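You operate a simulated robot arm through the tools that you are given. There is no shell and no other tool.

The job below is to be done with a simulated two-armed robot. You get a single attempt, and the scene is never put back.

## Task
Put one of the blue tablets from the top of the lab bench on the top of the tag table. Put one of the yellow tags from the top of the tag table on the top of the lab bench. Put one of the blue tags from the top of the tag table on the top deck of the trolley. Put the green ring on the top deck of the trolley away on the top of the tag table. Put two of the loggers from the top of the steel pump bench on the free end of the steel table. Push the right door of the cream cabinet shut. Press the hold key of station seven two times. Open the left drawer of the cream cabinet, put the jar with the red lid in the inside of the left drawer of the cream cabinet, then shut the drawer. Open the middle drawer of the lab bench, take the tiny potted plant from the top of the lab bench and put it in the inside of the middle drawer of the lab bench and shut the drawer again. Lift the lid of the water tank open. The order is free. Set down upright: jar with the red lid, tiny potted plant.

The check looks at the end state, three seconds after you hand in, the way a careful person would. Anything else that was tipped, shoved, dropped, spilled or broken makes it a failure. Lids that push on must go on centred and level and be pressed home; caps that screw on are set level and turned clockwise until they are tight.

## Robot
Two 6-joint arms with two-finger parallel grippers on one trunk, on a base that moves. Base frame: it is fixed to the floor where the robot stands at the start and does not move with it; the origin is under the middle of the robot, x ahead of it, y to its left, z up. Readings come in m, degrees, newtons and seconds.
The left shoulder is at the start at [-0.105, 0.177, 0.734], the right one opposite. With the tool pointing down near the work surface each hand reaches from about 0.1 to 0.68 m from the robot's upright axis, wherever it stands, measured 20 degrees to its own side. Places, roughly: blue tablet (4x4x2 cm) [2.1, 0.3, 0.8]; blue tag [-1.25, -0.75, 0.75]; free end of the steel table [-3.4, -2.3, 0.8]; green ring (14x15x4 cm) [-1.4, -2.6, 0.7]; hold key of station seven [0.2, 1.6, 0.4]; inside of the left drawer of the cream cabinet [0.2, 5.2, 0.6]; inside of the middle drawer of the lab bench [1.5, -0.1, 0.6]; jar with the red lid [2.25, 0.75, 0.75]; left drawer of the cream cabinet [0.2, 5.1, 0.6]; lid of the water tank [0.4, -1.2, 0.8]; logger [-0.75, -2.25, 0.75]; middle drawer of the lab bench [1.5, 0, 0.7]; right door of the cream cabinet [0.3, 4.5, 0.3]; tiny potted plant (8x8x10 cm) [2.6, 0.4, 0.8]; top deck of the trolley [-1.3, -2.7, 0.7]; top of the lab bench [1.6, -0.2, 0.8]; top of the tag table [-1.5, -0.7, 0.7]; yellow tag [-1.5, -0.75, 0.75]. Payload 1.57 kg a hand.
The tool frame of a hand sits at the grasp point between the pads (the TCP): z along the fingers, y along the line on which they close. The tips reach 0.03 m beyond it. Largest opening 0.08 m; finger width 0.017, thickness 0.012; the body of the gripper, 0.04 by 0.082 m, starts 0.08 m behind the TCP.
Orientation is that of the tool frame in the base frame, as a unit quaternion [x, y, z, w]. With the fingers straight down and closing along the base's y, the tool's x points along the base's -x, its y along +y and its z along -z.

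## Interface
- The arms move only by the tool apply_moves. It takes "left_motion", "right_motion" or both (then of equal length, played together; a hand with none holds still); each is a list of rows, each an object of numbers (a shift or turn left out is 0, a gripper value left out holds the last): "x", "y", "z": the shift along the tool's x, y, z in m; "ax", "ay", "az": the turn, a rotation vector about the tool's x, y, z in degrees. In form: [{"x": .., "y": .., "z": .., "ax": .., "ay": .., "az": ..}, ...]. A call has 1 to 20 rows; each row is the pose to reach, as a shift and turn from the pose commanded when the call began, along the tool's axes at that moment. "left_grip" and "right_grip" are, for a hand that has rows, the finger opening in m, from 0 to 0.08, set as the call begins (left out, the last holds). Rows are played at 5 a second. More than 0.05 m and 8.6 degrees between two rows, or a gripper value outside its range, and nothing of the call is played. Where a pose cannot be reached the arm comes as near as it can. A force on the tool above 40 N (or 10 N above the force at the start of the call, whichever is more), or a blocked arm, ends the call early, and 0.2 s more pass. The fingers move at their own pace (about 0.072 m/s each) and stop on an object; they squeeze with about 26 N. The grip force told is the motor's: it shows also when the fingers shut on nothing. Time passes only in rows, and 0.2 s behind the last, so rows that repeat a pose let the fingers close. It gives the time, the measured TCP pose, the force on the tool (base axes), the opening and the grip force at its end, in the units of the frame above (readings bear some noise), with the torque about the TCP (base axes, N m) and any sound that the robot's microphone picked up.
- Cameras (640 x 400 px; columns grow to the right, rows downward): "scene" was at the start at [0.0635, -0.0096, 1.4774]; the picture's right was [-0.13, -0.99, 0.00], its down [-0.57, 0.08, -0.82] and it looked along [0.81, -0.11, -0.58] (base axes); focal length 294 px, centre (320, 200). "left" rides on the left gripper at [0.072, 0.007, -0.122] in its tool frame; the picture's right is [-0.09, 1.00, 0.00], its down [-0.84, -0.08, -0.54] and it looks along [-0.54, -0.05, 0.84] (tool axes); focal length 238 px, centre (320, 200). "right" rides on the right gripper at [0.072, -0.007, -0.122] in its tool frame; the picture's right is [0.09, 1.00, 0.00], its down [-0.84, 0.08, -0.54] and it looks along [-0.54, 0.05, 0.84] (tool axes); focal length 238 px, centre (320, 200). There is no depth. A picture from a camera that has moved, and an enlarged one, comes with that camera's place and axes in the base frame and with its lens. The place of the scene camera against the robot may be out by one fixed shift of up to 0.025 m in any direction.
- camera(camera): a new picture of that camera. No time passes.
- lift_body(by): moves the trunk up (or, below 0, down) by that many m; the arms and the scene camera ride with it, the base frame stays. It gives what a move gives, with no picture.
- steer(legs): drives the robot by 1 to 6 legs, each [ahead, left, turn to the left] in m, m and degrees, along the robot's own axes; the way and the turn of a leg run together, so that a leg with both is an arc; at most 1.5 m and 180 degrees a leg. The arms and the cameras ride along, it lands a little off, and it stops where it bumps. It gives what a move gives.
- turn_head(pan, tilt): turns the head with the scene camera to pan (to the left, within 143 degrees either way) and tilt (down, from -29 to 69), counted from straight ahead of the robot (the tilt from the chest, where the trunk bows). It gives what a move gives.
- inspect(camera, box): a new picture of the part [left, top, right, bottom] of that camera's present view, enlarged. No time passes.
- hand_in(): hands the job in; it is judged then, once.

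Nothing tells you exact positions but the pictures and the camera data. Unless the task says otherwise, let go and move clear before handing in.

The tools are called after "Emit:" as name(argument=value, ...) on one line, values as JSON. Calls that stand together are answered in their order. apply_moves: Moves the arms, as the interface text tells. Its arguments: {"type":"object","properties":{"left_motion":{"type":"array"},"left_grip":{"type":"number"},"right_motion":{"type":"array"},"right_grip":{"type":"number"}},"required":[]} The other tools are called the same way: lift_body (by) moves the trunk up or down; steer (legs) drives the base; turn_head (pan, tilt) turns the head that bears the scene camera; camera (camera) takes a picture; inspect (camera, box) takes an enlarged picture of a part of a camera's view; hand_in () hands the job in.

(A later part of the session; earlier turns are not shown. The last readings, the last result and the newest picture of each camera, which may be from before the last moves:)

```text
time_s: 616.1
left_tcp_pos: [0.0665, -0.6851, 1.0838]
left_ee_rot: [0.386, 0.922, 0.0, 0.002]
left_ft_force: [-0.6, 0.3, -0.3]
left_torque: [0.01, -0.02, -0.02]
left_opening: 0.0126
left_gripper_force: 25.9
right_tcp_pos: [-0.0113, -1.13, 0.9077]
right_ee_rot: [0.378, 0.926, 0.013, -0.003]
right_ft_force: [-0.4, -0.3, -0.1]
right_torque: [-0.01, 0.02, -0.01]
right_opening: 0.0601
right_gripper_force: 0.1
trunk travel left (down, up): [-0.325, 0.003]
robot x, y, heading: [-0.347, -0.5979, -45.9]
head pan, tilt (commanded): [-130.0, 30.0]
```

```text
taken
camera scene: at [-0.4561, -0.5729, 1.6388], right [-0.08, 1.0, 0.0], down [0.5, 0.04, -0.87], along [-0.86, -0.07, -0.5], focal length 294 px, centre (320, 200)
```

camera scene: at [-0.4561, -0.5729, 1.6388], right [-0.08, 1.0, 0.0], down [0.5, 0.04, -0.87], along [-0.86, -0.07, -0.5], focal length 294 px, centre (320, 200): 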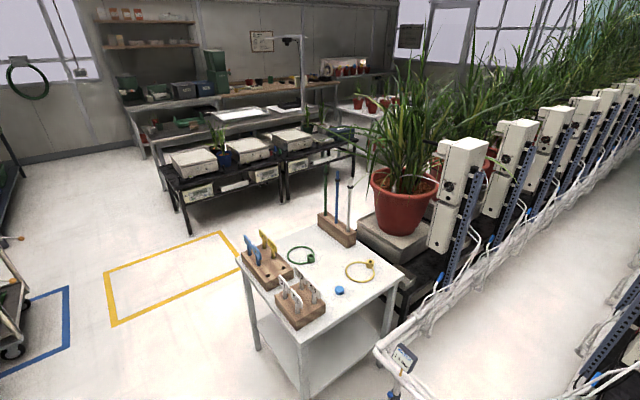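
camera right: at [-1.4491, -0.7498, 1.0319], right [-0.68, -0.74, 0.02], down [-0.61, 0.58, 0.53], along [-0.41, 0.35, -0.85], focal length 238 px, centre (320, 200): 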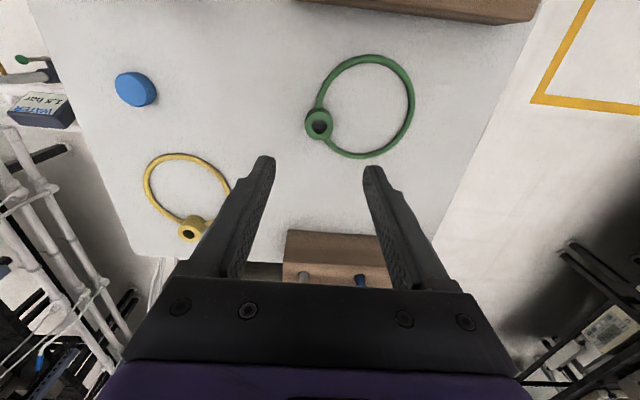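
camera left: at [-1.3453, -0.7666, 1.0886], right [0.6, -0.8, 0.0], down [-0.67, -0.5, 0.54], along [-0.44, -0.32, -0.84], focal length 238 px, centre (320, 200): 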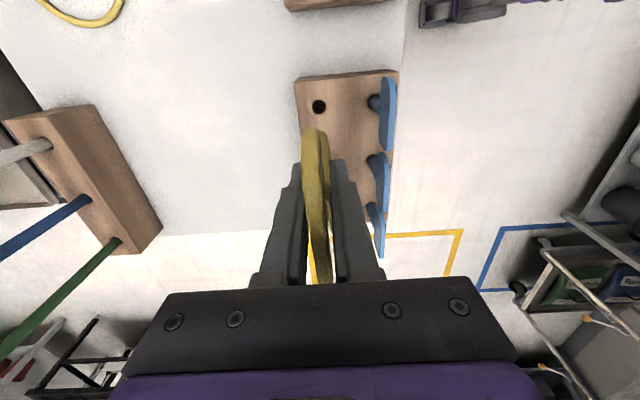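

Nothing was disturbed. I'll tuck the right hand in properly and then inspect the water tank lid.

Emit:
apply_moves(right_motion=[{"z": -0.03, "x": 0.03}, {"z": -0.06, "x": 0.06}, {"z": -0.09, "x": 0.09}, {"z": -0.11, "x": 0.12}, {"z": -0.13, "x": 0.15}, {"z": -0.14, "x": 0.19}, {"z": -0.14, "x": 0.23}])

Emit:
turn_head(pan=-5, tilt=40)

Emit:
inspect(camera="scene", box=[220, 120, 380, 230])

Emit:
camera(camera="scene")

```text
time_s: 617.8
left_tcp_pos: [0.0651, -0.6845, 1.0833]
left_ee_rot: [0.385, 0.923, 0.0, 0.002]
left_ft_force: [0.2, 0.2, -0.4]
left_torque: [0.01, -0.01, 0.01]
left_opening: 0.0124
left_gripper_force: 25.8
right_tcp_pos: [-0.1811, -0.9742, 1.0499]
right_ee_rot: [0.378, 0.926, 0.013, -0.001]
right_ft_force: [0.9, -0.3, -0.1]
right_torque: [0.01, -0.02, 0.02]
right_opening: 0.06
right_gripper_force: 0.1
trunk travel left (down, up): [-0.325, 0.003]
robot x, y, heading: [-0.3481, -0.5966, -45.2]
head pan, tilt (commanded): [-130.0, 30.0]
```

```text
time_s: 619.8
left_tcp_pos: [0.0667, -0.6862, 1.0846]
left_ee_rot: [0.386, 0.923, 0.0, 0.002]
left_ft_force: [-0.6, 0.1, -0.4]
left_torque: [-0.02, 0.01, 0.0]
left_opening: 0.0123
left_gripper_force: 26.2
right_tcp_pos: [-0.1803, -0.9754, 1.051]
right_ee_rot: [0.378, 0.926, 0.014, -0.002]
right_ft_force: [0.0, 0.4, -0.9]
right_torque: [-0.04, -0.02, -0.02]
right_opening: 0.06
right_gripper_force: 0.1
trunk travel left (down, up): [-0.325, 0.003]
robot x, y, heading: [-0.3506, -0.5996, -45.8]
head pan, tilt (commanded): [-5.0, 40.0]
```

```text
3.64 times, centred on (300, 175) of scene
camera zoom: at [-0.312, -0.6315, 1.6235], right [-0.77, -0.63, 0.0], down [-0.41, 0.5, -0.77], along [0.49, -0.59, -0.64], focal length 1070 px, centre (393, 291)
```

zoom: 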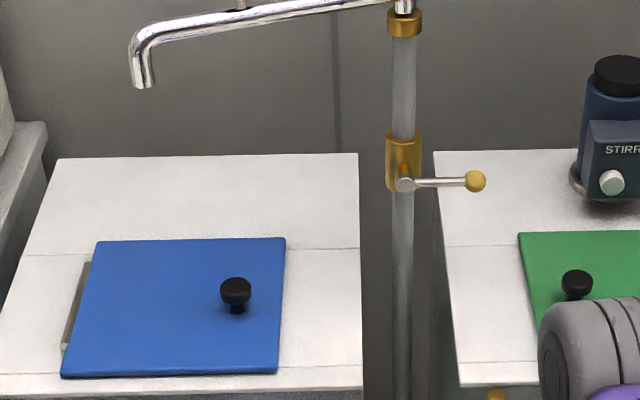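

```text
taken
camera scene: at [-0.312, -0.6315, 1.6235], right [-0.77, -0.63, 0.0], down [-0.41, 0.5, -0.77], along [0.49, -0.59, -0.64], focal length 294 px, centre (320, 200)
```

scene: 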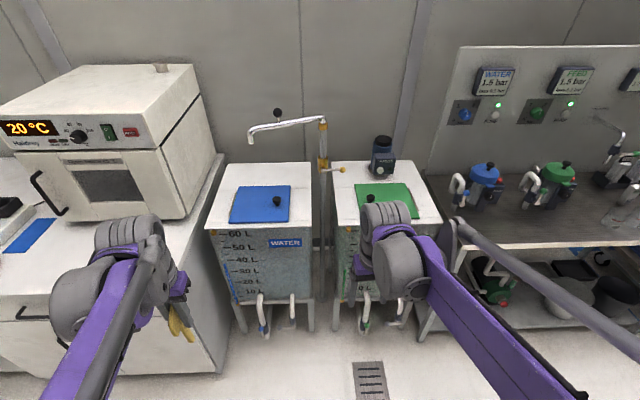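

The lid is hinged along its left edge with the knob on the right. My left hand will suit it best, so first I'll lay the yellow tag on the bench's free right end in front of the oven.

Emit:
steer(legs=[[0, 0, -3.1], [0, 0.42, 0], [0.2, 0, 0]])

Emit:
turn_head(pan=15, tilt=50)

Emit:
camera(camera="scene")

Emit:
camera(camera="left")

```text
time_s: 625.7
left_tcp_pos: [0.5099, -0.5754, 1.0836]
left_ee_rot: [0.41, 0.912, 0.0, 0.002]
left_ft_force: [-0.3, 0.4, 0.1]
left_torque: [-0.01, 0.01, -0.03]
left_opening: 0.0121
left_gripper_force: 25.9
right_tcp_pos: [0.2489, -0.8517, 1.0514]
right_ee_rot: [0.402, 0.916, 0.013, -0.002]
right_ft_force: [-0.2, -0.5, 0.5]
right_torque: [0.0, 0.04, 0.02]
right_opening: 0.0598
right_gripper_force: 0.1
trunk travel left (down, up): [-0.325, 0.003]
robot x, y, heading: [0.1019, -0.467, -48.6]
head pan, tilt (commanded): [-5.0, 40.0]
```

```text
time_s: 626.5
left_tcp_pos: [0.5102, -0.576, 1.0842]
left_ee_rot: [0.41, 0.912, 0.0, 0.001]
left_ft_force: [-0.2, 0.0, -0.2]
left_torque: [0.01, -0.01, 0.04]
left_opening: 0.0126
left_gripper_force: 25.5
right_tcp_pos: [0.2489, -0.8529, 1.0507]
right_ee_rot: [0.402, 0.916, 0.014, -0.002]
right_ft_force: [0.6, 0.0, -0.5]
right_torque: [-0.01, 0.0, 0.0]
right_opening: 0.0599
right_gripper_force: 0.0
trunk travel left (down, up): [-0.325, 0.003]
robot x, y, heading: [0.102, -0.4689, -48.7]
head pan, tilt (commanded): [15.0, 50.0]
```

```text
taken
camera scene: at [0.1488, -0.4761, 1.6094], right [-0.55, -0.83, 0.0], down [-0.64, 0.42, -0.64], along [0.54, -0.36, -0.77], focal length 294 px, centre (320, 200)
```

scene: 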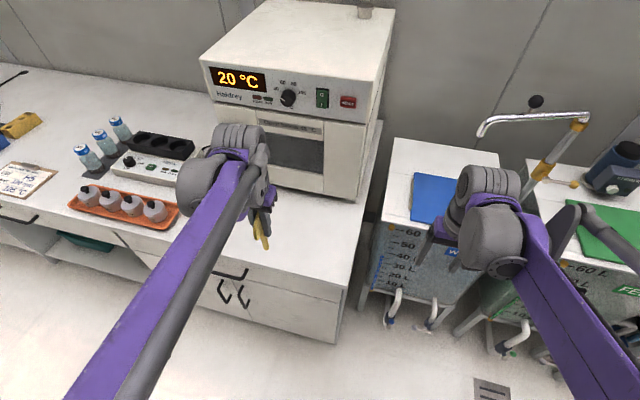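

```text
taken
camera left: at [0.4665, -0.5177, 1.2045], right [0.81, 0.59, 0.0], down [0.5, -0.68, 0.54], along [0.32, -0.44, -0.84], focal length 238 px, centre (320, 200)
```

left: 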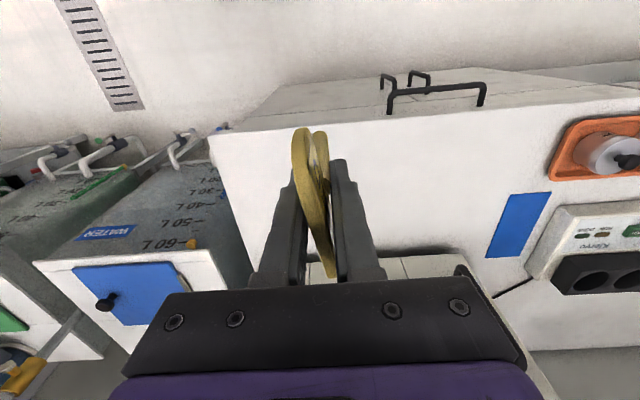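

There's plenty of free bench surface in front of the oven. I'll tilt the left hand sideways and lay the yellow tag there the same way.

Emit:
apply_moves(left_motion=[{"x": -0.022, "y": 0.01, "z": 0.02, "ax": 7}, {"x": -0.044, "y": 0.02, "z": 0.04, "ax": 14}, {"x": -0.066, "y": 0.03, "z": 0.06, "ax": 21}, {"x": -0.088, "y": 0.04, "z": 0.08, "ax": 28}, {"x": -0.11, "y": 0.05, "z": 0.1, "ax": 35}, {"x": -0.132, "y": 0.06, "z": 0.12, "ax": 42}, {"x": -0.154, "y": 0.07, "z": 0.135, "ax": 49}, {"x": -0.171, "y": 0.076, "z": 0.15, "ax": 55}, {"x": -0.171, "y": 0.076, "z": 0.15, "ax": 55}])

Emit:
camera(camera="scene")

Emit:
camera(camera="left")

```text
time_s: 628.5
left_tcp_pos: [0.6798, -0.6521, 0.9353]
left_ee_rot: [0.365, 0.809, -0.421, -0.188]
left_ft_force: [0.2, 0.6, -0.3]
left_torque: [0.0, -0.03, 0.04]
left_opening: 0.0122
left_gripper_force: 26.0
right_tcp_pos: [0.2492, -0.8521, 1.0524]
right_ee_rot: [0.402, 0.916, 0.013, -0.002]
right_ft_force: [0.0, -0.4, 0.0]
right_torque: [-0.02, -0.03, 0.02]
right_opening: 0.06
right_gripper_force: 0.1
trunk travel left (down, up): [-0.325, 0.003]
robot x, y, heading: [0.1008, -0.4668, -48.6]
head pan, tilt (commanded): [15.0, 50.0]
```

```text
taken
camera scene: at [0.148, -0.4761, 1.6093], right [-0.55, -0.83, 0.0], down [-0.64, 0.42, -0.64], along [0.54, -0.36, -0.77], focal length 294 px, centre (320, 200)
```

scene: 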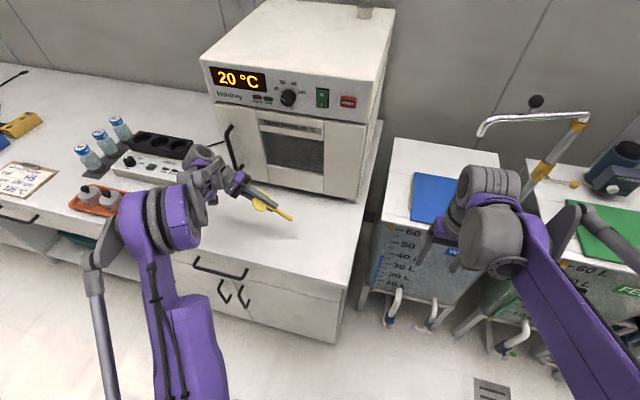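

```text
taken
camera left: at [0.7088, -0.5306, 0.9984], right [0.49, 0.31, -0.81], down [0.85, -0.36, 0.38], along [-0.18, -0.88, -0.44], focal length 238 px, centre (320, 200)
```

left: 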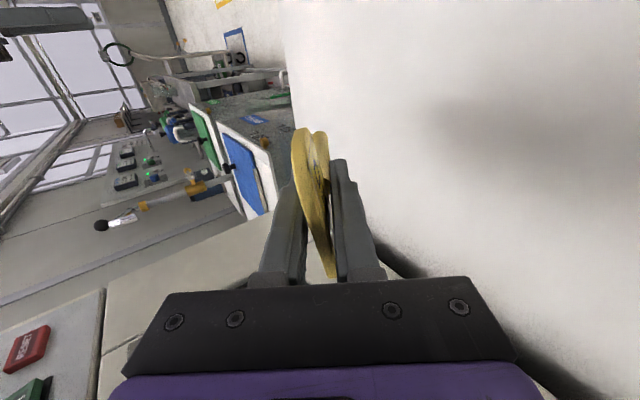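

Emit:
apply_moves(left_motion=[{"y": 0.025, "z": 0.0172}, {"y": 0.049, "z": 0.0344}, {"y": 0.0573, "z": 0.0402}, {"y": 0.0573, "z": 0.0402}])

Emit:
apply_moves(left_motion=[{"y": 0.0049, "z": 0.0034}, {"y": 0.0082, "z": 0.0057}, {"y": 0.0082, "z": 0.0057}])

Emit:
apply_moves(left_motion=[{"y": 0.0049, "z": 0.0034}, {"y": 0.0082, "z": 0.0057}, {"y": 0.0082, "z": 0.0057}])

```text
time_s: 629.5
left_tcp_pos: [0.6809, -0.6548, 0.8647]
left_ee_rot: [0.364, 0.809, -0.422, -0.187]
left_ft_force: [0.5, -0.5, -0.1]
left_torque: [0.02, 0.01, 0.01]
left_opening: 0.0126
left_gripper_force: 25.9
right_tcp_pos: [0.2488, -0.8528, 1.0504]
right_ee_rot: [0.402, 0.916, 0.013, -0.002]
right_ft_force: [0.8, -1.4, 0.5]
right_torque: [-0.03, -0.01, 0.03]
right_opening: 0.06
right_gripper_force: 0.1
trunk travel left (down, up): [-0.325, 0.003]
robot x, y, heading: [0.1009, -0.4682, -48.6]
head pan, tilt (commanded): [15.0, 50.0]
```

```text
time_s: 630.3
left_tcp_pos: [0.6811, -0.6525, 0.8549]
left_ee_rot: [0.364, 0.809, -0.421, -0.188]
left_ft_force: [4.0, 2.3, 14.4]
left_torque: [-0.53, 0.58, 0.03]
left_opening: 0.0109
left_gripper_force: 25.7
right_tcp_pos: [0.2502, -0.853, 1.0522]
right_ee_rot: [0.402, 0.916, 0.013, -0.002]
right_ft_force: [-0.2, -0.3, 0.1]
right_torque: [0.0, 0.0, 0.02]
right_opening: 0.0599
right_gripper_force: 0.0
trunk travel left (down, up): [-0.325, 0.003]
robot x, y, heading: [0.1003, -0.4691, -48.8]
head pan, tilt (commanded): [15.0, 50.0]
```

```text
time_s: 630.8
left_tcp_pos: [0.6815, -0.6517, 0.8523]
left_ee_rot: [0.364, 0.807, -0.426, -0.188]
left_ft_force: [4.2, 2.5, 24.1]
left_torque: [-0.98, 1.15, 0.06]
left_opening: 0.0118
left_gripper_force: 25.9
right_tcp_pos: [0.2485, -0.8515, 1.0521]
right_ee_rot: [0.401, 0.916, 0.013, -0.001]
right_ft_force: [-0.7, -0.5, -0.4]
right_torque: [-0.02, -0.02, 0.05]
right_opening: 0.0599
right_gripper_force: 0.1
trunk travel left (down, up): [-0.325, 0.003]
robot x, y, heading: [0.1032, -0.4684, -48.4]
head pan, tilt (commanded): [15.0, 50.0]
stopped in row 2 (left hand): the force on the tool passed its limit at 44 N (the readings are from after the stop); the commanded pose is now the measured one
```

The stem is on the bench. I'll open the fingers slightly and slide them out.

Emit:
apply_moves(left_motion=[{"y": -0.003, "z": -0.002}, {"y": -0.005, "z": -0.0035}, {"y": -0.005, "z": -0.0035}], left_grip=0.028)

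Emit:
camera(camera="left")

Emit:
inspect(camera="scene", box=[180, 130, 340, 250])

```text
time_s: 631.6
left_tcp_pos: [0.682, -0.6524, 0.855]
left_ee_rot: [0.363, 0.809, -0.423, -0.188]
left_ft_force: [-0.3, 0.2, -0.3]
left_torque: [0.0, 0.04, 0.0]
left_opening: 0.028
left_gripper_force: 0.0
right_tcp_pos: [0.2501, -0.8517, 1.0512]
right_ee_rot: [0.401, 0.916, 0.013, -0.002]
right_ft_force: [-0.7, 0.7, -0.2]
right_torque: [0.01, -0.01, -0.03]
right_opening: 0.0598
right_gripper_force: 0.0
trunk travel left (down, up): [-0.325, 0.003]
robot x, y, heading: [0.1053, -0.4658, -48.5]
head pan, tilt (commanded): [15.0, 50.0]
```

```text
taken
camera left: at [0.7105, -0.5298, 0.9177], right [0.49, 0.31, -0.82], down [0.85, -0.36, 0.38], along [-0.18, -0.88, -0.44], focal length 238 px, centre (320, 200)
```

left: 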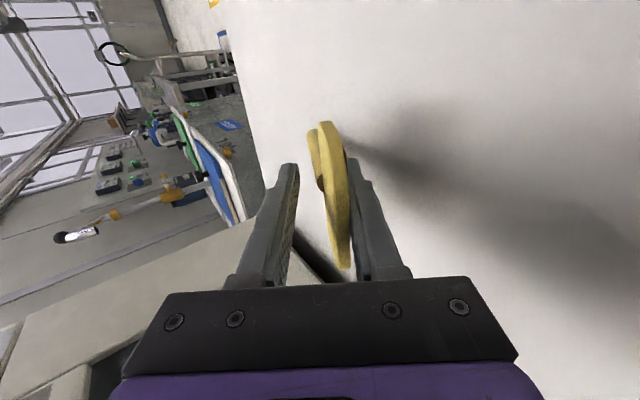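

```text
3.33 times, centred on (260, 190) of scene
camera zoom: at [0.1491, -0.4759, 1.6093], right [-0.55, -0.83, 0.0], down [-0.64, 0.42, -0.64], along [0.54, -0.36, -0.77], focal length 981 px, centre (520, 233)
```

zoom: 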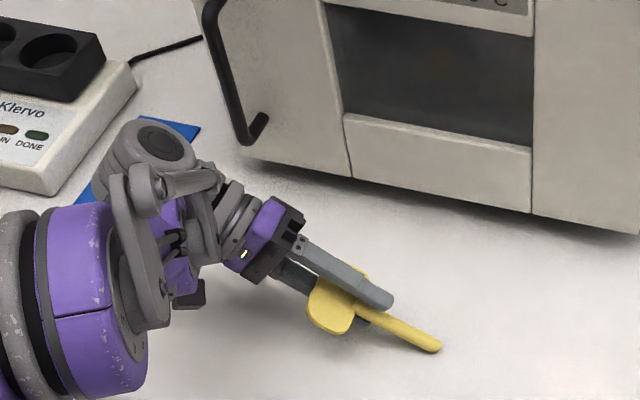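

Emit:
apply_moves(left_motion=[{"z": -0.015}, {"z": -0.03}, {"z": -0.045}, {"z": -0.055, "y": -0.02}, {"z": -0.06, "y": -0.05, "x": 0.02}, {"z": -0.06, "y": -0.08, "x": 0.05}])

Emit:
camera(camera="scene")

Emit:
camera(camera="left")

```text
time_s: 633.0
left_tcp_pos: [0.6502, -0.6118, 0.9544]
left_ee_rot: [0.364, 0.808, -0.423, -0.188]
left_ft_force: [0.8, 0.1, 0.4]
left_torque: [0.0, -0.04, 0.02]
left_opening: 0.0283
left_gripper_force: 0.1
right_tcp_pos: [0.2481, -0.8512, 1.0514]
right_ee_rot: [0.401, 0.916, 0.013, -0.001]
right_ft_force: [0.7, 0.7, 0.6]
right_torque: [-0.02, -0.02, -0.02]
right_opening: 0.06
right_gripper_force: 0.1
trunk travel left (down, up): [-0.325, 0.003]
robot x, y, heading: [0.0982, -0.4668, -48.5]
head pan, tilt (commanded): [15.0, 50.0]
```

```text
taken
camera scene: at [0.1472, -0.4756, 1.6093], right [-0.55, -0.83, 0.0], down [-0.64, 0.42, -0.64], along [0.54, -0.36, -0.77], focal length 294 px, centre (320, 200)
```

scene: 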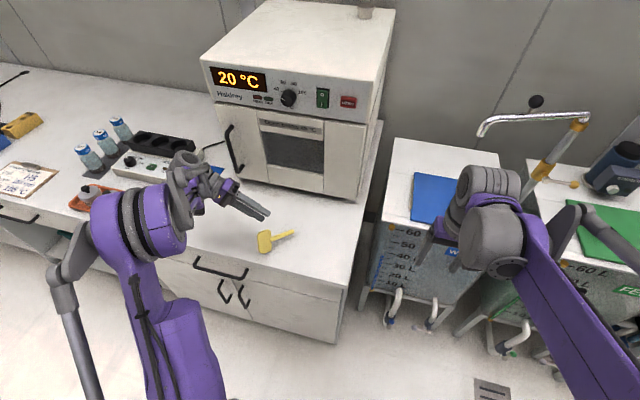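

```text
taken
camera left: at [0.6794, -0.4882, 1.0169], right [0.49, 0.31, -0.82], down [0.85, -0.36, 0.38], along [-0.18, -0.88, -0.44], focal length 238 px, centre (320, 200)
```

left: 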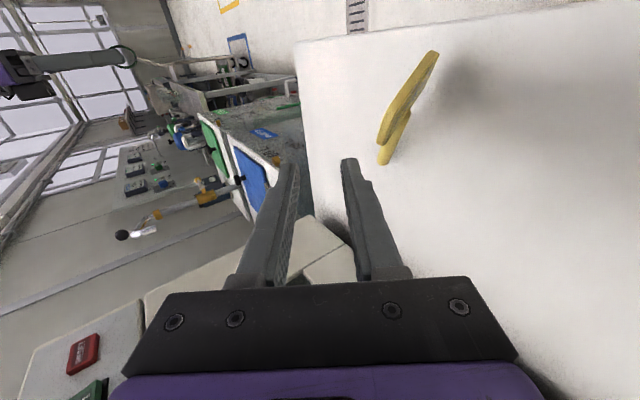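

The yellow tag lies flat on the bench. I'll level the left hand and draw it in, then line up with the water tank.

Emit:
apply_moves(left_motion=[{"x": 0.012, "y": -0.008, "z": -0.006, "ax": -7}, {"x": 0.025, "y": -0.016, "z": -0.011, "ax": -14}, {"x": 0.037, "y": -0.025, "z": -0.017, "ax": -21}, {"x": 0.05, "y": -0.033, "z": -0.023, "ax": -28}, {"x": 0.062, "y": -0.041, "z": -0.029, "ax": -35}, {"x": 0.075, "y": -0.049, "z": -0.034, "ax": -42}, {"x": 0.087, "y": -0.057, "z": -0.04, "ax": -49}, {"x": 0.1, "y": -0.066, "z": -0.046, "ax": -55}, {"x": 0.1, "y": -0.066, "z": -0.046, "ax": -55}])

Emit:
steer(legs=[[-0.05, -0.27, 0], [0.15, 0, 0]])

Emit:
turn_head(pan=0, tilt=50)

Emit:
camera(camera="scene")

Emit:
camera(camera="left")

```text
time_s: 635.0
left_tcp_pos: [0.5838, -0.5382, 1.0361]
left_ee_rot: [0.409, 0.912, -0.001, 0.001]
left_ft_force: [0.0, -0.3, 0.7]
left_torque: [0.02, 0.01, 0.04]
left_opening: 0.0279
left_gripper_force: 0.0
right_tcp_pos: [0.2498, -0.8517, 1.0495]
right_ee_rot: [0.401, 0.916, 0.013, -0.001]
right_ft_force: [-0.2, 0.2, -1.0]
right_torque: [0.0, 0.01, 0.02]
right_opening: 0.0598
right_gripper_force: 0.0
trunk travel left (down, up): [-0.325, 0.003]
robot x, y, heading: [0.1001, -0.4706, -48.5]
head pan, tilt (commanded): [15.0, 50.0]
```

```text
time_s: 639.0
left_tcp_pos: [0.4452, -0.7815, 1.0347]
left_ee_rot: [0.403, 0.915, -0.002, 0.001]
left_ft_force: [-0.2, -0.2, -0.3]
left_torque: [-0.01, 0.01, 0.01]
left_opening: 0.028
left_gripper_force: 0.2
right_tcp_pos: [0.1142, -1.1, 1.0499]
right_ee_rot: [0.396, 0.918, 0.014, -0.002]
right_ft_force: [0.8, -0.9, 0.1]
right_torque: [0.0, -0.04, 0.01]
right_opening: 0.0603
right_gripper_force: 0.0
trunk travel left (down, up): [-0.325, 0.003]
robot x, y, heading: [-0.0374, -0.716, -47.7]
head pan, tilt (commanded): [15.0, 50.0]
```

```text
time_s: 639.7
left_tcp_pos: [0.4463, -0.7833, 1.0351]
left_ee_rot: [0.404, 0.915, -0.001, 0.001]
left_ft_force: [0.2, 0.5, -0.4]
left_torque: [-0.03, 0.02, -0.01]
left_opening: 0.0281
left_gripper_force: 0.1
right_tcp_pos: [0.1174, -1.1009, 1.0512]
right_ee_rot: [0.396, 0.918, 0.012, -0.002]
right_ft_force: [0.8, -0.9, 0.3]
right_torque: [-0.01, 0.01, 0.02]
right_opening: 0.0598
right_gripper_force: 0.2
trunk travel left (down, up): [-0.325, 0.003]
robot x, y, heading: [-0.0344, -0.7203, -47.9]
head pan, tilt (commanded): [0.0, 50.0]
```

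```text
taken
camera scene: at [-0.0012, -0.741, 1.6093], right [-0.74, -0.67, 0.0], down [-0.51, 0.57, -0.64], along [0.43, -0.48, -0.77], focal length 294 px, centre (320, 200)
```

scene: 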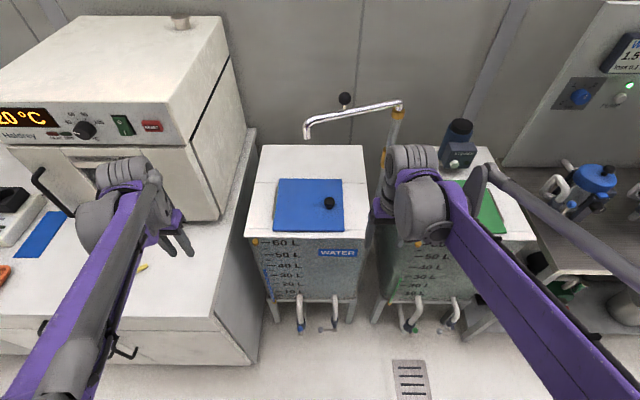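

```text
taken
camera left: at [0.4019, -0.7254, 1.1562], right [0.8, 0.6, 0.0], down [0.51, -0.67, 0.55], along [0.33, -0.44, -0.84], focal length 238 px, centre (320, 200)
```

left: 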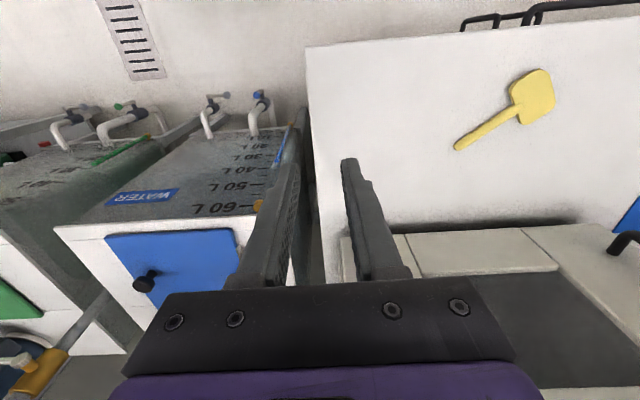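

The tag is placed. A faucet spout hangs right above the lid at z≈1.15, so I'll grip the knob with the left hand leaning in from the left, fingers straddling it front-to-back so the lid can pivot. First I'll line up.

Emit:
steer(legs=[[0, 0, -1], [0, -0.15, 0], [0.1, 0, 0]])

Emit:
camera(camera="left")

Emit:
camera(camera="scene")

```text
time_s: 642.7
left_tcp_pos: [0.3983, -0.9605, 1.0353]
left_ee_rot: [0.413, 0.911, -0.001, 0.001]
left_ft_force: [0.3, 0.4, 0.3]
left_torque: [0.0, 0.02, -0.04]
left_opening: 0.0278
left_gripper_force: 0.0
right_tcp_pos: [0.0617, -1.2696, 1.0506]
right_ee_rot: [0.404, 0.915, 0.014, -0.002]
right_ft_force: [-0.4, 0.7, 0.3]
right_torque: [-0.02, 0.01, -0.01]
right_opening: 0.0601
right_gripper_force: 0.1
trunk travel left (down, up): [-0.325, 0.003]
robot x, y, heading: [-0.0818, -0.8866, -49.0]
head pan, tilt (commanded): [0.0, 50.0]
```

```text
taken
camera left: at [0.3549, -0.9015, 1.1558], right [0.81, 0.59, 0.0], down [0.49, -0.68, 0.55], along [0.32, -0.44, -0.84], focal length 238 px, centre (320, 200)
```

left: 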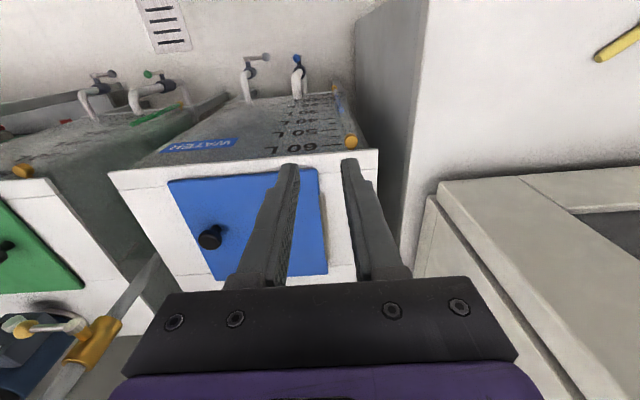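

```text
taken
camera scene: at [-0.0485, -0.9099, 1.609], right [-0.75, -0.66, 0.0], down [-0.5, 0.58, -0.64], along [0.42, -0.48, -0.77], focal length 294 px, centre (320, 200)
```

scene: 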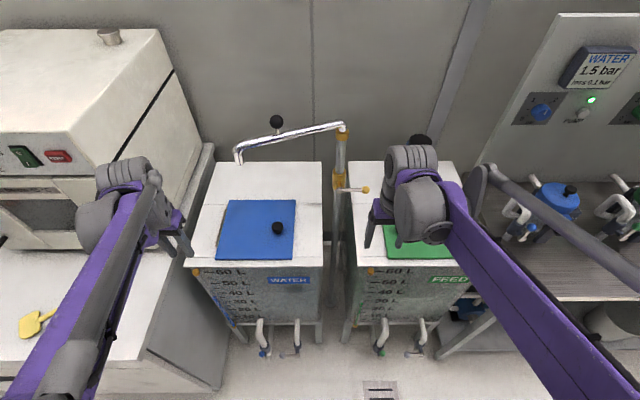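

The knob sits about 3 cm above the lid at z≈0.88. I'll roll the left gripper so it closes front-to-back and lean it so the hand comes in from the left, under the spout.

Emit:
apply_moves(left_motion=[{"az": -8.2}, {"az": -16.4}, {"az": -24.6}, {"az": -32.8}, {"az": -41}, {"az": -49.2}, {"az": -57.4}, {"az": -65.6}, {"az": -73.8}, {"az": -82}, {"az": -90}], left_grip=0.06)

Emit:
apply_moves(left_motion=[{"ay": 8}, {"ay": 16}, {"ay": 24}, {"ay": 32}, {"ay": 40}, {"ay": 48}, {"ay": 56}, {"ay": 64}, {"ay": 68}])

Emit:
camera(camera="left")

Emit:
camera(camera="scene")

```text
time_s: 645.1
left_tcp_pos: [0.3979, -0.961, 1.0363]
left_ee_rot: [-0.354, 0.935, -0.002, 0.0]
left_ft_force: [0.8, 0.6, 0.5]
left_torque: [0.02, 0.02, 0.01]
left_opening: 0.06
left_gripper_force: 0.1
right_tcp_pos: [0.0651, -1.2723, 1.051]
right_ee_rot: [0.404, 0.915, 0.013, -0.003]
right_ft_force: [-0.6, 0.4, 0.1]
right_torque: [-0.01, -0.02, 0.03]
right_opening: 0.0598
right_gripper_force: 0.0
trunk travel left (down, up): [-0.325, 0.003]
robot x, y, heading: [-0.0816, -0.8862, -49.1]
head pan, tilt (commanded): [0.0, 50.0]
```

```text
time_s: 647.1
left_tcp_pos: [0.3769, -1.0464, 1.0308]
left_ee_rot: [-0.304, 0.776, -0.212, -0.51]
left_ft_force: [0.3, -0.2, -0.2]
left_torque: [-0.01, 0.0, 0.0]
left_opening: 0.0597
left_gripper_force: 0.0
left hand out of reach, approached as far as the arm can: row 7, 8, 9
right_tcp_pos: [0.0627, -1.2713, 1.0507]
right_ee_rot: [0.404, 0.914, 0.013, -0.001]
right_ft_force: [-0.5, -0.2, 1.0]
right_torque: [0.01, 0.0, 0.02]
right_opening: 0.06
right_gripper_force: 0.1
trunk travel left (down, up): [-0.325, 0.003]
robot x, y, heading: [-0.0839, -0.8859, -49.0]
head pan, tilt (commanded): [0.0, 50.0]
```

```text
taken
camera left: at [0.4322, -0.9833, 1.1445], right [-0.66, 0.75, -0.1], down [0.66, 0.5, -0.56], along [-0.36, -0.43, -0.82], focal length 238 px, centre (320, 200)
```

left: 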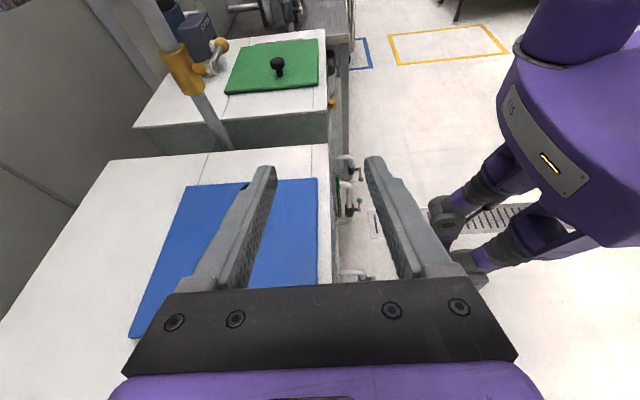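

```text
taken
camera scene: at [-0.0478, -0.9099, 1.6093], right [-0.75, -0.66, 0.0], down [-0.5, 0.58, -0.64], along [0.42, -0.48, -0.77], focal length 294 px, centre (320, 200)
```

scene: 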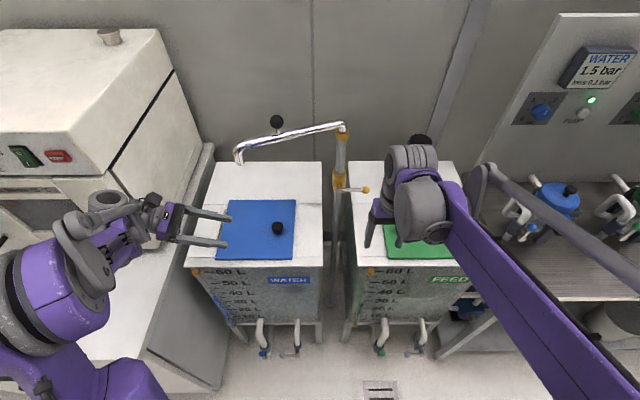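

The lean is achieved. Now I'll guide the open fingers toward the knob, stopping 5 cm short to check.

Emit:
apply_moves(left_motion=[{"x": -0.0182, "y": -0.0203, "z": 0.0241}, {"x": -0.0364, "y": -0.0406, "z": 0.0482}, {"x": -0.0545, "y": -0.061, "z": 0.0723}, {"x": -0.0727, "y": -0.0813, "z": 0.0964}, {"x": -0.0909, "y": -0.1016, "z": 0.1205}, {"x": -0.0909, "y": -0.1016, "z": 0.1205}])

Emit:
camera(camera="left")

Emit:
camera(camera="scene")

```text
time_s: 648.5
left_tcp_pos: [0.3884, -1.176, 0.9044]
left_ee_rot: [-0.291, 0.775, -0.199, -0.524]
left_ft_force: [0.3, -0.3, -0.4]
left_torque: [0.02, 0.0, -0.03]
left_opening: 0.06
left_gripper_force: 0.1
right_tcp_pos: [0.0639, -1.2721, 1.05]
right_ee_rot: [0.405, 0.914, 0.013, -0.002]
right_ft_force: [-0.1, -0.4, -0.2]
right_torque: [0.01, -0.02, -0.03]
right_opening: 0.0598
right_gripper_force: 0.1
trunk travel left (down, up): [-0.325, 0.003]
robot x, y, heading: [-0.0806, -0.8871, -48.6]
head pan, tilt (commanded): [0.0, 50.0]
```

```text
taken
camera left: at [0.4485, -1.1128, 1.0151], right [-0.63, 0.77, -0.09], down [0.66, 0.48, -0.57], along [-0.4, -0.42, -0.81], focal length 238 px, centre (320, 200)
```

left: 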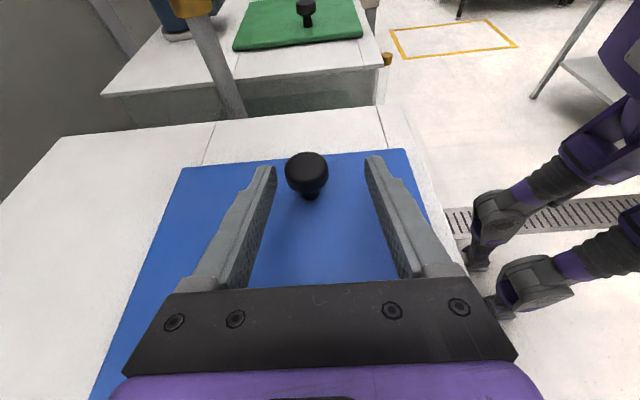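

```text
taken
camera scene: at [-0.0481, -0.91, 1.6093], right [-0.75, -0.66, 0.0], down [-0.5, 0.58, -0.64], along [0.42, -0.48, -0.77], focal length 294 px, centre (320, 200)
```

scene: 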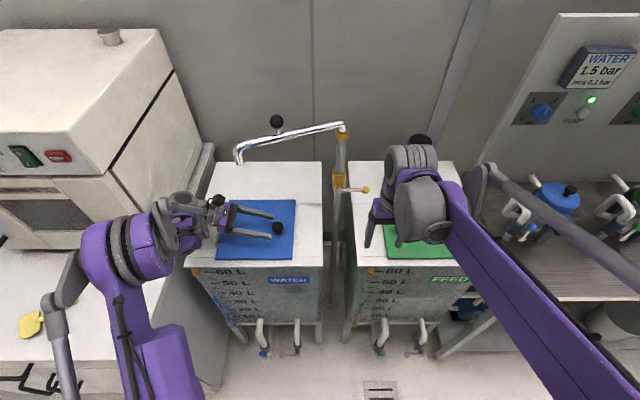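

The knob is right between the fingers' line. Fine adjustment and advance onto it.

Emit:
apply_moves(left_motion=[{"x": -0.003, "y": -0.005, "z": 0.015}, {"x": -0.005, "y": -0.01, "z": 0.034}, {"x": -0.005, "y": -0.01, "z": 0.034}])

Emit:
camera(camera="left")

```text
time_s: 649.3
left_tcp_pos: [0.3711, -1.2015, 0.8872]
left_ee_rot: [-0.292, 0.775, -0.199, -0.524]
left_ft_force: [-0.9, -0.9, 0.3]
left_torque: [-0.03, 0.0, 0.03]
left_opening: 0.0601
left_gripper_force: 0.3
right_tcp_pos: [0.0629, -1.2716, 1.0507]
right_ee_rot: [0.404, 0.915, 0.013, -0.002]
right_ft_force: [0.3, -0.3, -0.2]
right_torque: [-0.02, 0.01, 0.04]
right_opening: 0.0601
right_gripper_force: 0.0
trunk travel left (down, up): [-0.325, 0.003]
robot x, y, heading: [-0.0826, -0.8858, -49.0]
head pan, tilt (commanded): [0.0, 50.0]
```

```text
taken
camera left: at [0.4311, -1.1389, 0.9985], right [-0.63, 0.77, -0.09], down [0.66, 0.48, -0.57], along [-0.4, -0.42, -0.81], focal length 238 px, centre (320, 200)
```

left: 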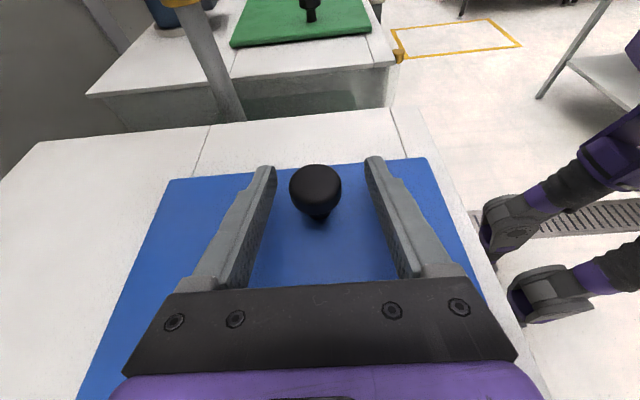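

The knob is at the grasp point. Closing.

Emit:
apply_moves(left_motion=[{"z": 0}, {"z": 0}, {"z": 0}, {"z": 0}], left_grip=0.0)

Emit:
camera(camera="left")

```text
time_s: 650.3
left_tcp_pos: [0.3738, -1.2029, 0.8878]
left_ee_rot: [-0.292, 0.774, -0.201, -0.524]
left_ft_force: [16.1, -20.9, 7.8]
left_torque: [-0.15, -0.53, 0.18]
left_opening: 0.0329
left_gripper_force: 40.9
right_tcp_pos: [0.0649, -1.2736, 1.0497]
right_ee_rot: [0.404, 0.915, 0.014, -0.003]
right_ft_force: [-0.2, -0.4, 0.4]
right_torque: [0.0, 0.0, 0.01]
right_opening: 0.0599
right_gripper_force: 0.1
trunk travel left (down, up): [-0.325, 0.003]
robot x, y, heading: [-0.0851, -0.8878, -48.8]
head pan, tilt (commanded): [0.0, 50.0]
```

```text
taken
camera left: at [0.4329, -1.1412, 0.9983], right [-0.63, 0.77, -0.09], down [0.66, 0.48, -0.57], along [-0.4, -0.42, -0.81], focal length 238 px, centre (320, 200)
```

left: 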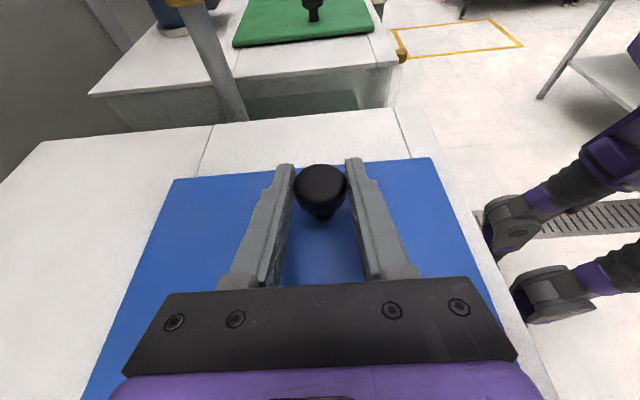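

The knob is gripped. Now I'll lift it along its arc about the hinge, a little first to check the forces.

Emit:
apply_moves(left_motion=[{"y": -0.003}, {"y": -0.003, "x": 0.0116, "z": -0.0088}, {"y": -0.003, "x": 0.0224, "z": -0.0186}])

Emit:
camera(camera="scene")

```text
time_s: 651.1
left_tcp_pos: [0.3781, -1.1992, 0.9144]
left_ee_rot: [-0.29, 0.776, -0.198, -0.524]
left_ft_force: [-14.1, -20.1, 0.3]
left_torque: [-0.92, 0.86, 0.1]
left_opening: 0.0327
left_gripper_force: 40.7
right_tcp_pos: [0.0622, -1.2743, 1.0501]
right_ee_rot: [0.405, 0.914, 0.014, -0.002]
right_ft_force: [0.1, 0.1, -0.4]
right_torque: [0.0, 0.03, 0.01]
right_opening: 0.0598
right_gripper_force: 0.1
trunk travel left (down, up): [-0.325, 0.003]
robot x, y, heading: [-0.0868, -0.8866, -49.1]
head pan, tilt (commanded): [0.0, 50.0]
```

```text
taken
camera scene: at [-0.05, -0.9134, 1.6092], right [-0.75, -0.66, 0.0], down [-0.5, 0.58, -0.64], along [0.42, -0.48, -0.77], focal length 294 px, centre (320, 200)
```

scene: 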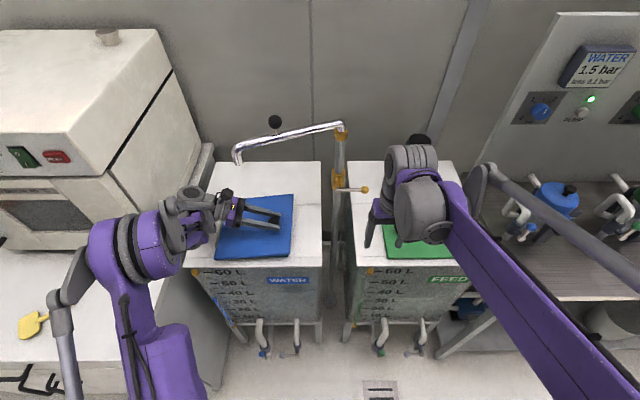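

The lid is rising; the sideways force suggests the hinge axis is a bit higher than assumed. I'll correct the arc and continue in short stages.

Emit:
apply_moves(left_motion=[{"x": 0.0168, "z": -0.0083}, {"x": 0.0306, "z": -0.0228}, {"x": 0.0306, "z": -0.0228}])

```text
time_s: 651.9
left_tcp_pos: [0.3884, -1.1905, 0.9499]
left_ee_rot: [-0.292, 0.775, -0.199, -0.523]
left_ft_force: [0.1, -13.0, 1.5]
left_torque: [-0.18, 0.37, 0.2]
left_opening: 0.0307
left_gripper_force: 39.5
right_tcp_pos: [0.064, -1.2731, 1.0507]
right_ee_rot: [0.404, 0.914, 0.013, -0.001]
right_ft_force: [0.3, 0.4, 0.2]
right_torque: [-0.01, 0.0, 0.02]
right_opening: 0.0601
right_gripper_force: 0.0
trunk travel left (down, up): [-0.325, 0.003]
robot x, y, heading: [-0.0798, -0.8848, -49.0]
head pan, tilt (commanded): [0.0, 50.0]
```

Forces are low now. Continuing along the corrected arc.

Emit:
apply_moves(left_motion=[{"x": 0.0125, "y": -0.001, "z": -0.0147}, {"x": 0.0223, "y": -0.001, "z": -0.0322}, {"x": 0.0301, "y": -0.001, "z": -0.0506}, {"x": 0.0301, "y": -0.001, "z": -0.0506}])

Emit:
camera(camera="scene")

Emit:
camera(camera="left")

```text
time_s: 652.9
left_tcp_pos: [0.4127, -1.1683, 0.9991]
left_ee_rot: [-0.29, 0.776, -0.199, -0.523]
left_ft_force: [-14.0, -1.6, 13.5]
left_torque: [0.22, 0.14, -0.3]
left_opening: 0.0257
left_gripper_force: 37.0
right_tcp_pos: [0.0603, -1.2721, 1.0517]
right_ee_rot: [0.405, 0.914, 0.014, -0.001]
right_ft_force: [-0.2, 0.5, -1.0]
right_torque: [-0.01, 0.02, 0.02]
right_opening: 0.0601
right_gripper_force: 0.0
trunk travel left (down, up): [-0.325, 0.003]
robot x, y, heading: [-0.0821, -0.8868, -48.8]
head pan, tilt (commanded): [0.0, 50.0]
```

```text
taken
camera scene: at [-0.0514, -0.9101, 1.6095], right [-0.75, -0.66, 0.0], down [-0.5, 0.58, -0.64], along [0.42, -0.48, -0.77], focal length 294 px, centre (320, 200)
```

scene: 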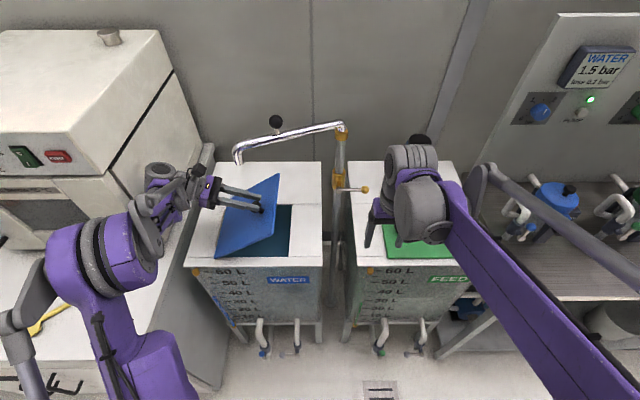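

```text
taken
camera left: at [0.4725, -1.1068, 1.1109], right [-0.63, 0.77, -0.09], down [0.67, 0.48, -0.57], along [-0.4, -0.42, -0.81], focal length 238 px, centre (320, 200)
```

left: 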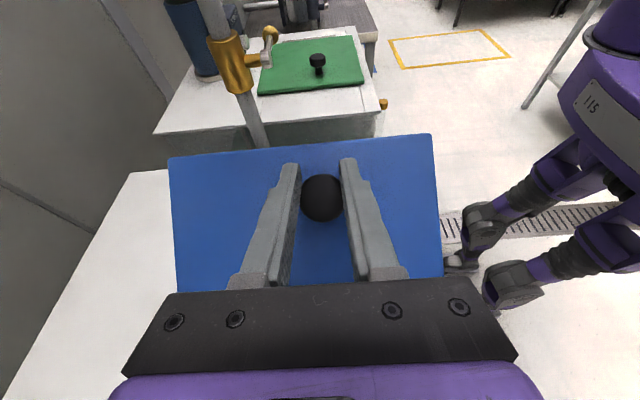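

The lid is at about 45° and the tank opening is visible. I'll adjust outward a few millimetres and continue, rotating the hand upright gradually.

Emit:
apply_moves(left_motion=[{"x": 0.0092, "z": -0.0185, "ay": -6}, {"x": 0.0124, "z": -0.0388, "ay": -13}, {"x": 0.0124, "z": -0.0388, "ay": -13}])

Emit:
camera(camera="left")

```text
time_s: 653.7
left_tcp_pos: [0.4398, -1.1479, 1.024]
left_ee_rot: [-0.313, 0.83, -0.166, -0.432]
left_ft_force: [-0.2, 0.5, -0.7]
left_torque: [0.03, 0.03, 0.0]
left_opening: 0.0
left_gripper_force: 21.2
right_tcp_pos: [0.0633, -1.2724, 1.0501]
right_ee_rot: [0.404, 0.915, 0.013, -0.001]
right_ft_force: [0.6, -0.1, -0.1]
right_torque: [0.01, 0.0, 0.01]
right_opening: 0.06
right_gripper_force: 0.1
trunk travel left (down, up): [-0.325, 0.003]
robot x, y, heading: [-0.0807, -0.8883, -49.0]
head pan, tilt (commanded): [0.0, 50.0]
```

```text
taken
camera left: at [0.4781, -1.1042, 1.1509], right [-0.62, 0.78, -0.08], down [0.75, 0.55, -0.37], along [-0.25, -0.29, -0.92], focal length 238 px, centre (320, 200)
```

left: 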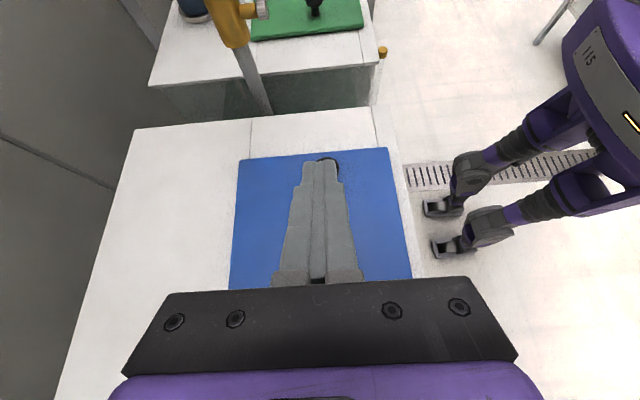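

The fingers slid off the knob's rounded top and the lid dropped back shut. I'll back off, check that the lid and tank look fine, and examine the knob's shape before regripping lower.

Emit:
apply_moves(left_motion=[{"z": -0.04}, {"z": -0.07}], left_grip=0.06)

Emit:
camera(camera="scene")

Emit:
inspect(camera="scene", box=[200, 180, 328, 280])

Emit:
inspect(camera="left", box=[220, 100, 420, 225])

```text
time_s: 654.3
left_tcp_pos: [0.4737, -1.1201, 1.0609]
left_ee_rot: [-0.31, 0.833, -0.162, -0.43]
left_ft_force: [-0.4, -0.6, 0.3]
left_torque: [-0.01, -0.02, 0.0]
left_opening: 0.0599
left_gripper_force: 0.1
right_tcp_pos: [0.0563, -1.2788, 1.0485]
right_ee_rot: [0.406, 0.914, 0.016, 0.0]
right_ft_force: [-0.7, -0.1, 0.2]
right_torque: [0.04, 0.01, -0.02]
right_opening: 0.06
right_gripper_force: 0.0
trunk travel left (down, up): [-0.325, 0.003]
robot x, y, heading: [-0.083, -0.8858, -49.4]
head pan, tilt (commanded): [0.0, 50.0]
```

```text
taken
camera scene: at [-0.0568, -0.9197, 1.6088], right [-0.76, -0.66, -0.01], down [-0.5, 0.58, -0.64], along [0.42, -0.48, -0.77], focal length 294 px, centre (320, 200)
```

scene: 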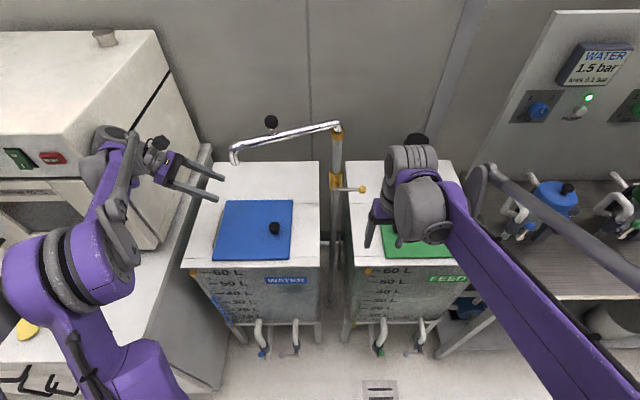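

```text
4.00 times, centred on (264, 230) of scene
camera zoom: at [-0.0568, -0.9197, 1.6088], right [-0.76, -0.66, -0.01], down [-0.5, 0.58, -0.64], along [0.42, -0.48, -0.77], focal length 1178 px, centre (544, 80)
```

zoom: 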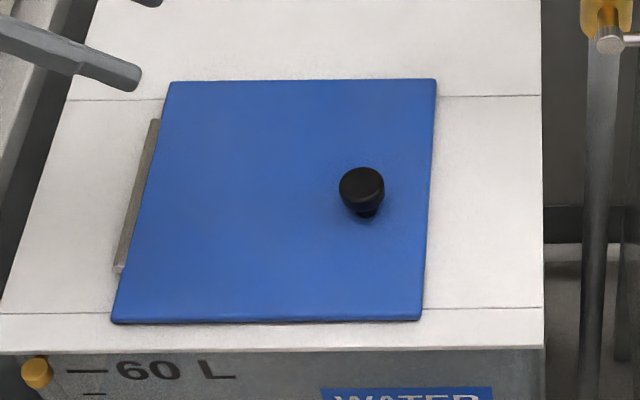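

```text
3.20 times, centred on (320, 162) of left
camera zoom: at [0.5124, -1.0775, 1.1899], right [-0.61, 0.79, -0.08], down [0.75, 0.55, -0.37], along [-0.25, -0.28, -0.93], focal length 763 px, centre (320, 320)
```

zoom: 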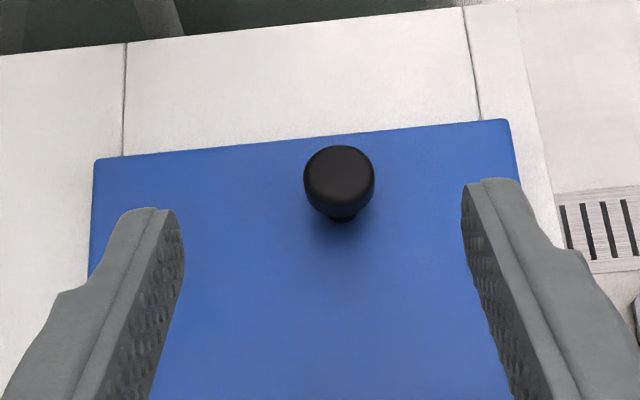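

My wrist may be touching the oven side, so I'll move the hand back to the right and toward me at once.

Emit:
apply_moves(left_motion=[{"z": 0.03}, {"z": 0.05}, {"z": 0.05, "y": 0.03}, {"z": 0.05, "y": 0.06}])

Emit:
camera(camera="scene")

```text
time_s: 655.3
left_tcp_pos: [0.4115, -1.0907, 1.0358]
left_ee_rot: [-0.311, 0.83, -0.165, -0.432]
left_ft_force: [0.7, 0.5, 0.6]
left_torque: [-0.01, -0.02, 0.06]
left_opening: 0.06
left_gripper_force: 0.0
right_tcp_pos: [0.0625, -1.2722, 1.0508]
right_ee_rot: [0.404, 0.915, 0.014, -0.002]
right_ft_force: [0.1, -0.3, 0.2]
right_torque: [0.01, 0.01, -0.04]
right_opening: 0.06
right_gripper_force: 0.1
trunk travel left (down, up): [-0.325, 0.003]
robot x, y, heading: [-0.0789, -0.8853, -49.1]
head pan, tilt (commanded): [0.0, 50.0]
```

```text
taken
camera scene: at [-0.0488, -0.9101, 1.6093], right [-0.75, -0.66, 0.0], down [-0.5, 0.58, -0.64], along [0.42, -0.48, -0.77], focal length 294 px, centre (320, 200)
```

scene: 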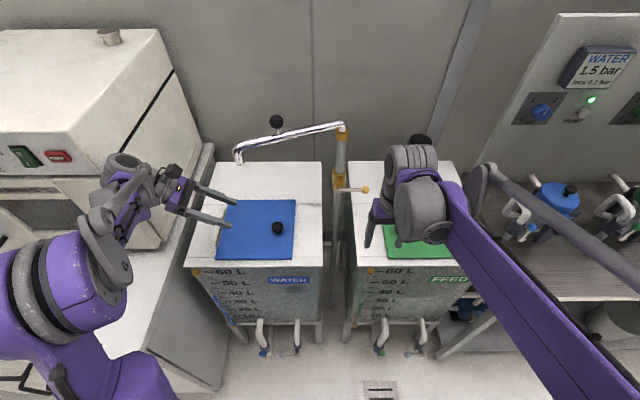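

The oven is unmoved. I worked out where the knob really is (about 2 cm lower and further right than I gripped before), so I'll re-approach precisely at its equator.

Emit:
apply_moves(left_motion=[{"x": -0.0164, "y": -0.0121, "z": 0.0276, "ay": 2.4}, {"x": -0.0328, "y": -0.0242, "z": 0.0553, "ay": 4.8}, {"x": -0.0492, "y": -0.0364, "z": 0.0829, "ay": 7.2}, {"x": -0.0656, "y": -0.0485, "z": 0.1106, "ay": 9.6}, {"x": -0.082, "y": -0.0606, "z": 0.1382, "ay": 12}, {"x": -0.082, "y": -0.0606, "z": 0.1382, "ay": 12}])

Emit:
camera(camera="left")

```text
time_s: 656.7
left_tcp_pos: [0.4036, -1.1805, 0.8876]
left_ee_rot: [-0.293, 0.78, -0.197, -0.517]
left_ft_force: [0.3, 0.5, -0.6]
left_torque: [-0.01, 0.01, 0.06]
left_opening: 0.0601
left_gripper_force: 0.1
right_tcp_pos: [0.0631, -1.2717, 1.0505]
right_ee_rot: [0.404, 0.915, 0.013, -0.002]
right_ft_force: [0.2, 0.0, -0.6]
right_torque: [0.02, -0.02, 0.0]
right_opening: 0.06
right_gripper_force: 0.0
trunk travel left (down, up): [-0.325, 0.003]
robot x, y, heading: [-0.0836, -0.8902, -48.8]
head pan, tilt (commanded): [0.0, 50.0]
```

```text
taken
camera left: at [0.4615, -1.1197, 1.0004], right [-0.63, 0.77, -0.09], down [0.67, 0.48, -0.56], along [-0.39, -0.41, -0.82], focal length 238 px, centre (320, 200)
```

left: 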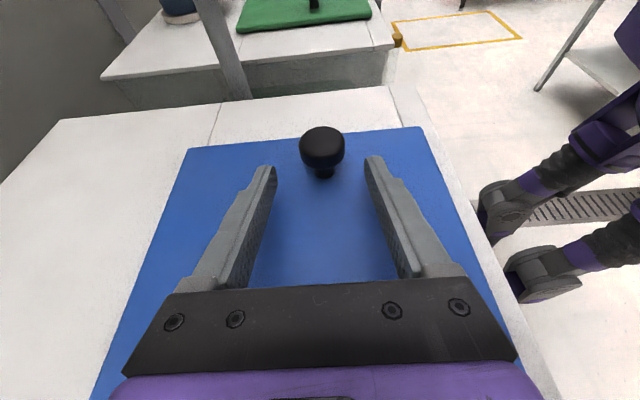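

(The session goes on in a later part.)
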